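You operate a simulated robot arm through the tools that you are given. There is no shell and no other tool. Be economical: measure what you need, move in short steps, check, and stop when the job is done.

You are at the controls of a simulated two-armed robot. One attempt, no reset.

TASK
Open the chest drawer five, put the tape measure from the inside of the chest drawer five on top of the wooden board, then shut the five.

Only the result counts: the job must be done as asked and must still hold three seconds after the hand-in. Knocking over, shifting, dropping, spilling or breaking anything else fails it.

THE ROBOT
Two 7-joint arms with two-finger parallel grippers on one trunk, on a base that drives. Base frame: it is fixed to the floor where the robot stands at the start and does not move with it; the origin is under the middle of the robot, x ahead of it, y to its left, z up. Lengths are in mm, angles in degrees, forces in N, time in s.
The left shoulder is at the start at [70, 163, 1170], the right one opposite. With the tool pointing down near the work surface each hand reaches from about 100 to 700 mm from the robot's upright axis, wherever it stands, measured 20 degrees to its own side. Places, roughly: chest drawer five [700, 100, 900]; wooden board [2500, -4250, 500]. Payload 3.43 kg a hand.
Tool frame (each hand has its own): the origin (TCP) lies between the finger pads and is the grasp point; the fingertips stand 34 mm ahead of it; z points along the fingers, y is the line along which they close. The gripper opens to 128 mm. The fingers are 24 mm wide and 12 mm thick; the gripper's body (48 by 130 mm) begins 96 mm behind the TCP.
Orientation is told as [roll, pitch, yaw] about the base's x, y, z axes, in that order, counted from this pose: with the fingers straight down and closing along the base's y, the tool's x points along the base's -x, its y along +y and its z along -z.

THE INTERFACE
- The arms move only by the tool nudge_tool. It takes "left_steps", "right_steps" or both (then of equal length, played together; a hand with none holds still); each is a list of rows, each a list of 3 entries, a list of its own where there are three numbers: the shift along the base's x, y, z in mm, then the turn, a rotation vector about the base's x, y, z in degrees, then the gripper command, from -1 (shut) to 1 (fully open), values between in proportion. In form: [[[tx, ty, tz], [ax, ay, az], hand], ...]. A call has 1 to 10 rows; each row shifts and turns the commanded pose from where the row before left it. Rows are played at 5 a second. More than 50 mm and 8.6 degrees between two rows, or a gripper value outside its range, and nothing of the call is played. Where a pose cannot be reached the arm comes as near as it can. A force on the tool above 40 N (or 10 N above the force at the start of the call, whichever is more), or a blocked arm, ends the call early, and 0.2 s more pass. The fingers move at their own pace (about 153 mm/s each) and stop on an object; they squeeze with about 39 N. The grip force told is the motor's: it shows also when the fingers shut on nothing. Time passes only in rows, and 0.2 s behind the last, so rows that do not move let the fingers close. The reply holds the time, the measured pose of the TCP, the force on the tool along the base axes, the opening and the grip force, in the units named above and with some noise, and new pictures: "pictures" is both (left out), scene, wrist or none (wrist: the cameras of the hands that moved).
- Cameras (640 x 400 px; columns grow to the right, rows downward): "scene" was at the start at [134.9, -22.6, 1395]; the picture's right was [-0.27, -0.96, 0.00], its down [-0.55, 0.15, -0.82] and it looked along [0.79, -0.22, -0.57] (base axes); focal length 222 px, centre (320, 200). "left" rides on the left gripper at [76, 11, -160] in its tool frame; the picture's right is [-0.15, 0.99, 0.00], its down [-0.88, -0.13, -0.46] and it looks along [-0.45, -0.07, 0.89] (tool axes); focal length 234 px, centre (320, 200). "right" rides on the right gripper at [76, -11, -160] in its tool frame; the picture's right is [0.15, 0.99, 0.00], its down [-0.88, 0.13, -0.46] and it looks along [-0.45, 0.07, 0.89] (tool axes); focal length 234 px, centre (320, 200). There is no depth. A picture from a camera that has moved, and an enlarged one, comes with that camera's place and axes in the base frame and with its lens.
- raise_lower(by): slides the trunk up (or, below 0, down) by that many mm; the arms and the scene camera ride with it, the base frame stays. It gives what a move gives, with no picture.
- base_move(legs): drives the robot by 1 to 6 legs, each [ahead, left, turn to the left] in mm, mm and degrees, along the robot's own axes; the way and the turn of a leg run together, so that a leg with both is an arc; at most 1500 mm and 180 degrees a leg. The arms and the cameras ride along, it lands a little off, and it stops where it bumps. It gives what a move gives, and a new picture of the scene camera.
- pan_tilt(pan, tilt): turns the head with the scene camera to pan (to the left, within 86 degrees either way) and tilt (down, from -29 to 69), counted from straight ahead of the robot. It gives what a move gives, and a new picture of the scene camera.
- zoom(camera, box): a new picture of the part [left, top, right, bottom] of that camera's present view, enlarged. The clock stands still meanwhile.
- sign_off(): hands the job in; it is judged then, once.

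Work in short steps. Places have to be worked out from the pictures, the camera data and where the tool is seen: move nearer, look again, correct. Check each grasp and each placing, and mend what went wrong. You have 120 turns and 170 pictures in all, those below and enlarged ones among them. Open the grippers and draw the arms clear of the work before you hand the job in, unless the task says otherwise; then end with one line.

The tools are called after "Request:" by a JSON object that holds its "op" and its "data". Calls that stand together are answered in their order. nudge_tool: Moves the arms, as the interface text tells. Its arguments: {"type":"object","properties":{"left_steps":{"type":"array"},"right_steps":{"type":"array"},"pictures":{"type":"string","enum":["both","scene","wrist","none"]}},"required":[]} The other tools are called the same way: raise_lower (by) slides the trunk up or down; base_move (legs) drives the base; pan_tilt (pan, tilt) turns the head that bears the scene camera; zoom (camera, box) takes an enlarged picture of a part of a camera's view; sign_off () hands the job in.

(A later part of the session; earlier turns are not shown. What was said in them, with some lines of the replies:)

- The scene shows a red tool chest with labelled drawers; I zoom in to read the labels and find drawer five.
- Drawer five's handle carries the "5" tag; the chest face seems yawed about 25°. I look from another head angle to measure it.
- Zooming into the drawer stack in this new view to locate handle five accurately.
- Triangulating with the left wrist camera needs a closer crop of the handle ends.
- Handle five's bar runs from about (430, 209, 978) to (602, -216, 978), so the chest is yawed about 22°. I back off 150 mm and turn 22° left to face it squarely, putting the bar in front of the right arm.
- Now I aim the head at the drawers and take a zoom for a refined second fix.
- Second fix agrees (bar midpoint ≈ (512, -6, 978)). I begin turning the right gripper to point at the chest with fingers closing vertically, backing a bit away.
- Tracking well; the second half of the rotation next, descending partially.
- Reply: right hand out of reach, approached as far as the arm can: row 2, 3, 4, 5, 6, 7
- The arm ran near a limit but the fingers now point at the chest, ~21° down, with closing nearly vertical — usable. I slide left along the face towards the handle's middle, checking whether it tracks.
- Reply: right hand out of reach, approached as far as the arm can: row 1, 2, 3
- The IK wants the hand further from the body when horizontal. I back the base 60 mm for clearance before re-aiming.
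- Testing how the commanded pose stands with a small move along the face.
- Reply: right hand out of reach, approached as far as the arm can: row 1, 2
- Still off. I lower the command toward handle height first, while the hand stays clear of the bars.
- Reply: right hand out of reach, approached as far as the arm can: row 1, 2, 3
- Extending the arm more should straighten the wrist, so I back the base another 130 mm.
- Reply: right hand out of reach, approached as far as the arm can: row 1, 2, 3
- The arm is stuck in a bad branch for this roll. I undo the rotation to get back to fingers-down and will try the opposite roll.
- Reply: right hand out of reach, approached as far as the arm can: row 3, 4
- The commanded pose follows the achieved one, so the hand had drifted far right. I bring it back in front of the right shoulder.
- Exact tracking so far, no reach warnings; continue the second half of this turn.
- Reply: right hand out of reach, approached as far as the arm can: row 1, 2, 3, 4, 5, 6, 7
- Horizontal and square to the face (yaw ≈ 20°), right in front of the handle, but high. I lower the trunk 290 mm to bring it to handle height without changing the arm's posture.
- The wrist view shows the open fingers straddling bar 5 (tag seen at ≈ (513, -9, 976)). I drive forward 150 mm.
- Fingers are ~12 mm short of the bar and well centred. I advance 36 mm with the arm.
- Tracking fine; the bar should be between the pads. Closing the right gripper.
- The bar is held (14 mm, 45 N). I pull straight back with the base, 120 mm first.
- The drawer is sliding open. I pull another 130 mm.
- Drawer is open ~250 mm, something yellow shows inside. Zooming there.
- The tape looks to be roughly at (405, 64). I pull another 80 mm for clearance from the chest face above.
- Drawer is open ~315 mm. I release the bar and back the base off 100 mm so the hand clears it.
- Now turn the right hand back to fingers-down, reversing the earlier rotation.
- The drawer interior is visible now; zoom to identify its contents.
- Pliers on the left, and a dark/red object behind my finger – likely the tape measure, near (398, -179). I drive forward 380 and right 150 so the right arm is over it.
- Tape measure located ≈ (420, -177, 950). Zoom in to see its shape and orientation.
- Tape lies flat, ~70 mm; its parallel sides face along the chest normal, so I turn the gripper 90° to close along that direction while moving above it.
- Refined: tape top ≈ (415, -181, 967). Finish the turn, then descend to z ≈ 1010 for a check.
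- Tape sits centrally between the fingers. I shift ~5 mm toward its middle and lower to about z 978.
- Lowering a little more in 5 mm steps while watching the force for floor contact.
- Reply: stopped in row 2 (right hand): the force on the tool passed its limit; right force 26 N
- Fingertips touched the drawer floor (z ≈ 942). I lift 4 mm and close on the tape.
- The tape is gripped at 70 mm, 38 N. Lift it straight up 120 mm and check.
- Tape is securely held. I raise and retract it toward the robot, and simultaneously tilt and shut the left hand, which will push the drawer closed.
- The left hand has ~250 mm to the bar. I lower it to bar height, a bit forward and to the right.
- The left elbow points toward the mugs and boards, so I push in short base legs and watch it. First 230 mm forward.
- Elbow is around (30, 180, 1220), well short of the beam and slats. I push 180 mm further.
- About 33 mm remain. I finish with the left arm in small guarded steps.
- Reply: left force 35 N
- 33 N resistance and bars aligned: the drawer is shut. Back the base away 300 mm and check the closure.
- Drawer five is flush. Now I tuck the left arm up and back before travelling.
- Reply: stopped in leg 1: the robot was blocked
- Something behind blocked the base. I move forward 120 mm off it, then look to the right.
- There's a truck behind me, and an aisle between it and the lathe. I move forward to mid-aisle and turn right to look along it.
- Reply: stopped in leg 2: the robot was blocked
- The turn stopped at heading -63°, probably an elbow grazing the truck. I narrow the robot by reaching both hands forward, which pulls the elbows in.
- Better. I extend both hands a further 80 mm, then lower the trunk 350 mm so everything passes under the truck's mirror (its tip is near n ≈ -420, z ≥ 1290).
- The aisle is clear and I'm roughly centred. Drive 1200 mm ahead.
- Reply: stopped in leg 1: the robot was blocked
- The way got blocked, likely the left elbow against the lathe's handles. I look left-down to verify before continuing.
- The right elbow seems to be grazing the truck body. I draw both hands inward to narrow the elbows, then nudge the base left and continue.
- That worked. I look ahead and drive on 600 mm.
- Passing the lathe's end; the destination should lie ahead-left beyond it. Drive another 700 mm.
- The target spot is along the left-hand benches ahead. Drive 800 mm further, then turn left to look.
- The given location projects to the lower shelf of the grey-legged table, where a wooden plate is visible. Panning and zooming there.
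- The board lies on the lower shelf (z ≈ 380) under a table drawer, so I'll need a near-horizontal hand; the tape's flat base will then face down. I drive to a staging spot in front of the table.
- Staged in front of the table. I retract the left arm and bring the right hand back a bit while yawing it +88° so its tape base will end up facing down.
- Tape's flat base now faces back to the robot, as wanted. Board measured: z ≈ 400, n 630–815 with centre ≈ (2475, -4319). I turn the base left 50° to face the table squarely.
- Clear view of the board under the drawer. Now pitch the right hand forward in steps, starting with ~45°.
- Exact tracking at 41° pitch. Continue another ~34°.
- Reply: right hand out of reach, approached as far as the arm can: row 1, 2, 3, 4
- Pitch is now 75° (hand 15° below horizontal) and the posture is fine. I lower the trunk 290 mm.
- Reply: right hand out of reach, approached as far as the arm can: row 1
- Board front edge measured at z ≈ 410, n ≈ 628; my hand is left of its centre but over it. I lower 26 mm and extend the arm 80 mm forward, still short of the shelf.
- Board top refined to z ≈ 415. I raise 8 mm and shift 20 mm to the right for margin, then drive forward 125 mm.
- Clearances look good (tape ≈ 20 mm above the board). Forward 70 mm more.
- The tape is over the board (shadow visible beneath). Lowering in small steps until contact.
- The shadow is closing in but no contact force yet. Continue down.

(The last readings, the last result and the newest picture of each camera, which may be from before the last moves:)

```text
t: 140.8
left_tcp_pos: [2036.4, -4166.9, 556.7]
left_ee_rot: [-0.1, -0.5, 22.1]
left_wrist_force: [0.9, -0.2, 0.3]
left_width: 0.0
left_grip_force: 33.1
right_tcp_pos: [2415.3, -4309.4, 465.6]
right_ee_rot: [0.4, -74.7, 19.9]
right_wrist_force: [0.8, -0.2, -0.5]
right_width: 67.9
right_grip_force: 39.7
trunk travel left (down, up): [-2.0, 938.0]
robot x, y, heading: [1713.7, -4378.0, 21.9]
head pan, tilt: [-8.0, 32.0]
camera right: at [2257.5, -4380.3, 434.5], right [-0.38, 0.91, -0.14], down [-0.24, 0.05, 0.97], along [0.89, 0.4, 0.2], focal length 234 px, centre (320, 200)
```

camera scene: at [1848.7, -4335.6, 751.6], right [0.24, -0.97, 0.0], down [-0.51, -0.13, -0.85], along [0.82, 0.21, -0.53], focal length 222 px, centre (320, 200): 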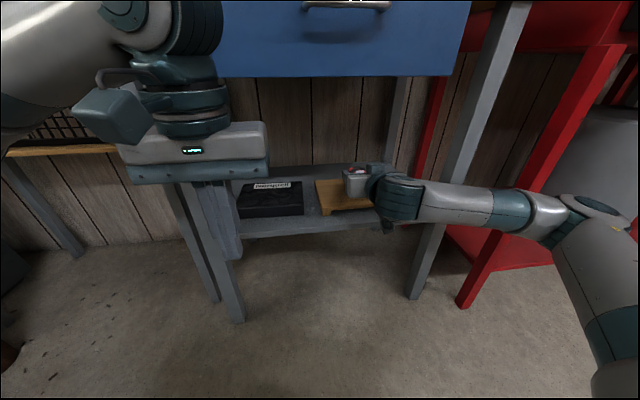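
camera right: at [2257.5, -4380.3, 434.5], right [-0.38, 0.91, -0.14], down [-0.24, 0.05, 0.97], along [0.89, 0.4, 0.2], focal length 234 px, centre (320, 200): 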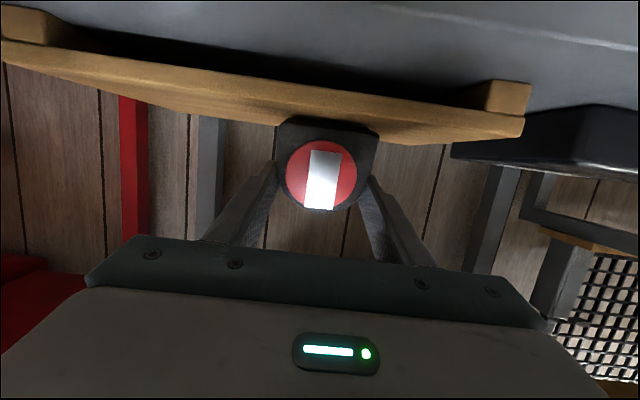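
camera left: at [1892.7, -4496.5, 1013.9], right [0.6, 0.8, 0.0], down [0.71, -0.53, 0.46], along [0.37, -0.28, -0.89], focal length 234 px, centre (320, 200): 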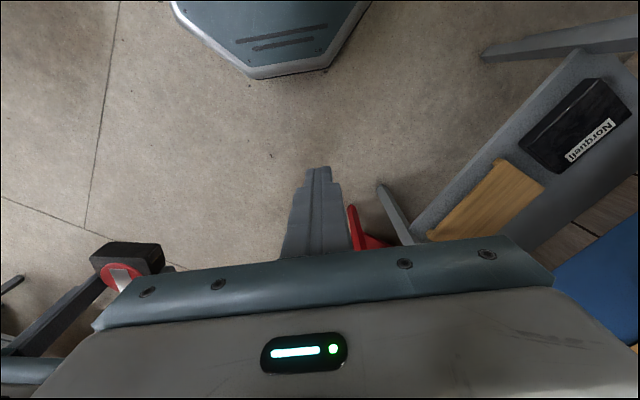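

Weight is being taken by the board (force dropped from -3 to ~-0.5 N). One more mm down, then open the fingers a little.

Request:
{"op": "nudge_tool", "data": {"right_steps": [[[0, 0, -1.5], [0, 0, 0], -1], [[0, 0, 0], [0, 0, 0], 0.2], [[0, 0, 0], [0, 0, 0], 0.35], [[0, 0, 0], [0, 0, 0], 0.35]], "pictures": "both"}}

```text
t: 141.8
left_tcp_pos: [2035.6, -4165.3, 555.8]
left_ee_rot: [-0.1, -0.5, 22.1]
left_wrist_force: [-0.3, 0.5, -0.2]
left_width: 0.0
left_grip_force: 33.3
right_tcp_pos: [2415.4, -4309.3, 464.9]
right_ee_rot: [0.5, -74.5, 20.0]
right_wrist_force: [0.1, -0.6, 0.0]
right_width: 86.2
right_grip_force: 0.1
trunk travel left (down, up): [-2.0, 938.0]
robot x, y, heading: [1714.7, -4374.5, 22.1]
head pan, tilt: [-8.0, 32.0]
camera scene: at [1848.5, -4335.6, 751.6], right [0.24, -0.97, 0.0], down [-0.51, -0.13, -0.85], along [0.82, 0.21, -0.53], focal length 222 px, centre (320, 200)
camera right: at [2257.5, -4380.0, 433.0], right [-0.38, 0.91, -0.14], down [-0.24, 0.05, 0.97], along [0.89, 0.4, 0.2], focal length 234 px, centre (320, 200)
```

scene: 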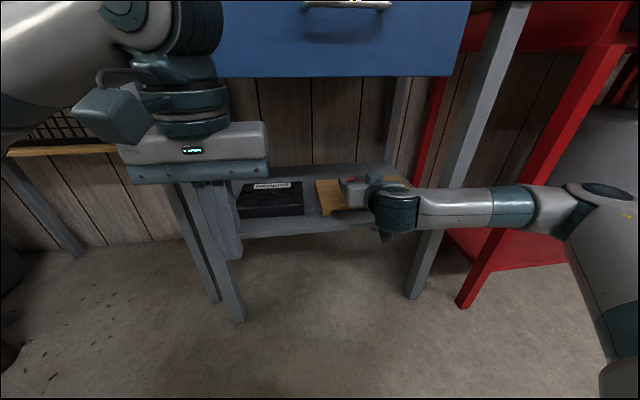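
right: 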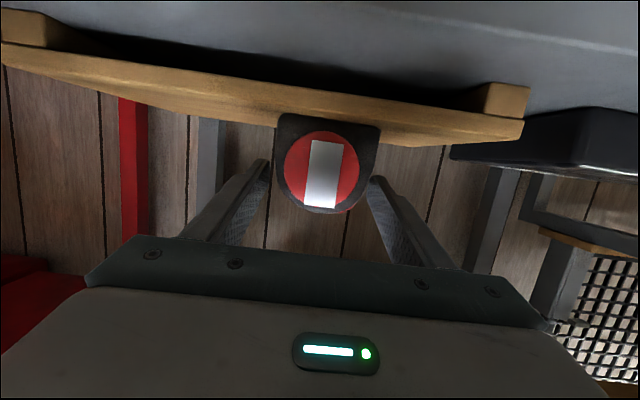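

Released; the tape stands on its base on the board. I open slightly more, then back straight out with the base.

Request:
{"op": "nudge_tool", "data": {"right_steps": [[[0, 0, 0], [0, 0, 0], 0.6], [[0, 0, 0], [0, 0, 0], 0.6]], "pictures": "wrist"}}

Request:
{"op": "base_move", "data": {"legs": [[-80, 0, 0]]}}

Request:
{"op": "zoom", "data": {"camera": "right", "box": [0, 0, 640, 400]}}

```text
t: 142.4
left_tcp_pos: [2035.4, -4164.3, 554.5]
left_ee_rot: [-0.1, -0.5, 22.1]
left_wrist_force: [0.5, -0.4, -0.3]
left_width: 0.2
left_grip_force: 33.0
right_tcp_pos: [2415.3, -4308.5, 462.9]
right_ee_rot: [0.4, -74.6, 20.0]
right_wrist_force: [0.3, -0.8, 0.5]
right_width: 102.5
right_grip_force: 0.1
trunk travel left (down, up): [-2.0, 938.0]
robot x, y, heading: [1714.8, -4381.4, 22.2]
head pan, tilt: [-8.0, 32.0]
camera right: at [2257.5, -4380.0, 433.0], right [-0.38, 0.91, -0.14], down [-0.24, 0.05, 0.97], along [0.89, 0.4, 0.2], focal length 234 px, centre (320, 200)
```

right: 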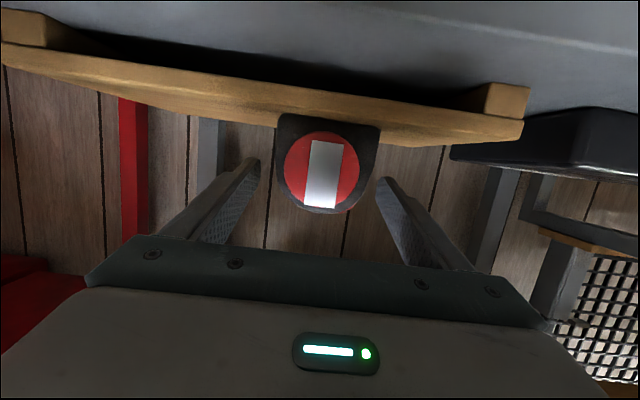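

```text
t: 143.5
left_tcp_pos: [1961.7, -4194.7, 556.8]
left_ee_rot: [-0.1, -0.4, 22.1]
left_wrist_force: [-0.4, -0.5, -0.6]
left_width: 0.0
left_grip_force: 33.1
right_tcp_pos: [2342.3, -4338.9, 463.1]
right_ee_rot: [0.5, -74.5, 20.1]
right_wrist_force: [0.6, 0.6, 0.4]
right_width: 102.4
right_grip_force: 0.0
trunk travel left (down, up): [-2.0, 938.0]
robot x, y, heading: [1640.5, -4405.9, 22.1]
head pan, tilt: [-8.0, 32.0]
camera scene: at [1774.9, -4365.4, 751.7], right [0.25, -0.97, 0.0], down [-0.51, -0.13, -0.85], along [0.82, 0.21, -0.53], focal length 222 px, centre (320, 200)
```

scene: 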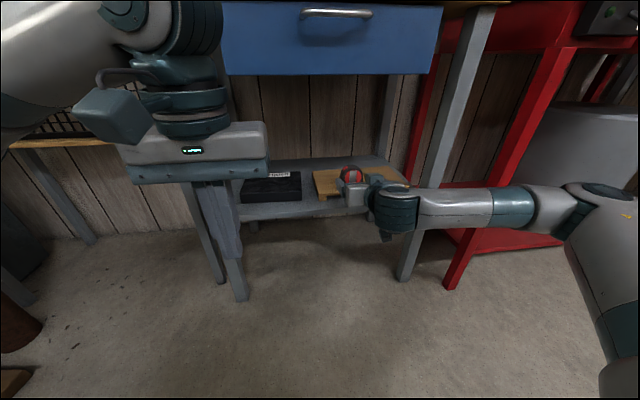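

```text
1.00 times, centred on (320, 200) of right
camera zoom: at [2183.9, -4409.5, 433.0], right [-0.38, 0.91, -0.14], down [-0.24, 0.05, 0.97], along [0.89, 0.4, 0.2], focal length 234 px, centre (320, 200)
```

zoom: 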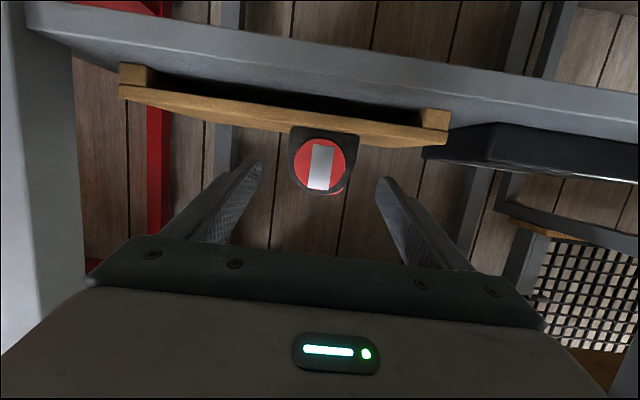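

The tape stays upright on the board. I back off another 300 mm and verify.

Request:
{"op": "base_move", "data": {"legs": [[-300, 0, 0]]}}

Request:
{"op": "zoom", "data": {"camera": "scene", "box": [220, 100, 460, 250]}}

```text
t: 145.5
left_tcp_pos: [1682.7, -4307.9, 555.4]
left_ee_rot: [-0.3, -0.5, 22.2]
left_wrist_force: [0.2, -0.1, -0.1]
left_width: 0.1
left_grip_force: 33.4
right_tcp_pos: [2065.2, -4451.1, 462.9]
right_ee_rot: [0.5, -74.5, 20.2]
right_wrist_force: [1.2, 0.1, -0.6]
right_width: 102.3
right_grip_force: 0.0
trunk travel left (down, up): [-2.0, 938.0]
robot x, y, heading: [1363.7, -4518.3, 22.2]
head pan, tilt: [-8.0, 32.0]
camera scene: at [1496.7, -4478.9, 751.6], right [0.25, -0.97, 0.0], down [-0.51, -0.13, -0.85], along [0.82, 0.21, -0.53], focal length 222 px, centre (320, 200)
```

scene: 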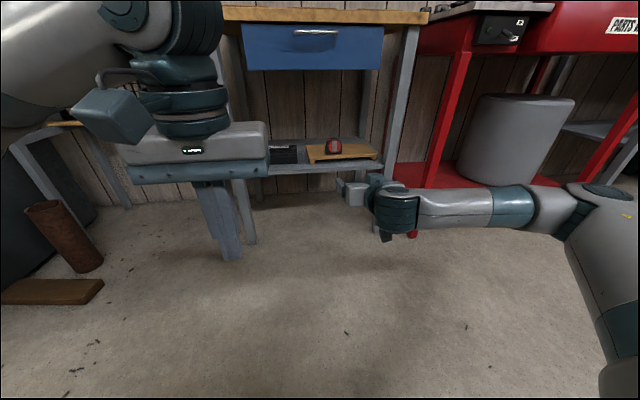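

```text
2.67 times, centred on (340, 175) of scene
camera zoom: at [1496.7, -4478.9, 751.6], right [0.25, -0.97, 0.0], down [-0.51, -0.13, -0.85], along [0.82, 0.21, -0.53], focal length 592 px, centre (267, 267)
```

zoom: 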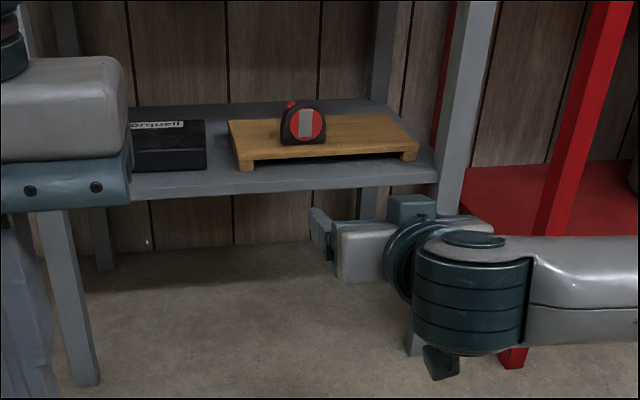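

The tape measure stands on the wooden board and drawer five was flush when checked. I open both grippers with the arms clear.

Request:
{"op": "nudge_tool", "data": {"left_steps": [[[0, 0, 0], [0, 0, 0], 1], [[0, 0, 0], [0, 0, 0], 1], [[0, 0, 0], [0, 0, 0], 1]], "right_steps": [[[0, 0, 0], [0, 0, 0], 1], [[0, 0, 0], [0, 0, 0], 1], [[0, 0, 0], [0, 0, 0], 1]], "pictures": "scene"}}

```text
t: 146.3
left_tcp_pos: [1683.0, -4308.0, 556.0]
left_ee_rot: [0.0, -0.5, 22.2]
left_wrist_force: [0.3, 0.8, -0.1]
left_width: 128.0
left_grip_force: 0.0
right_tcp_pos: [2063.9, -4451.8, 463.7]
right_ee_rot: [0.5, -74.5, 20.2]
right_wrist_force: [0.2, -0.6, -0.4]
right_width: 128.0
right_grip_force: 0.1
trunk travel left (down, up): [-2.0, 938.0]
robot x, y, heading: [1363.7, -4521.8, 22.5]
head pan, tilt: [-8.0, 32.0]
camera scene: at [1496.7, -4478.9, 751.6], right [0.25, -0.97, 0.0], down [-0.51, -0.13, -0.85], along [0.82, 0.21, -0.53], focal length 222 px, centre (320, 200)
```

scene: 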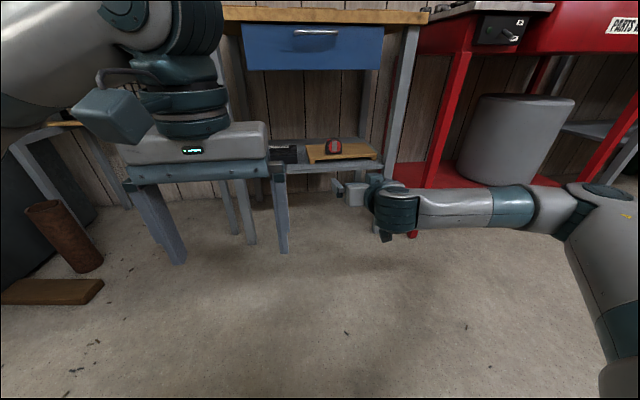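

Everything is in place and the grippers are open and clear; handing in.

Request:
{"op": "sign_off", "data": {}}

```text
The job is handed in.
```

The tape measure is standing upright on the wooden board and drawer five is shut; on the drive over, the base stopped against something unseen three times (probably the truck or the lathe), and I saw nothing displaced.
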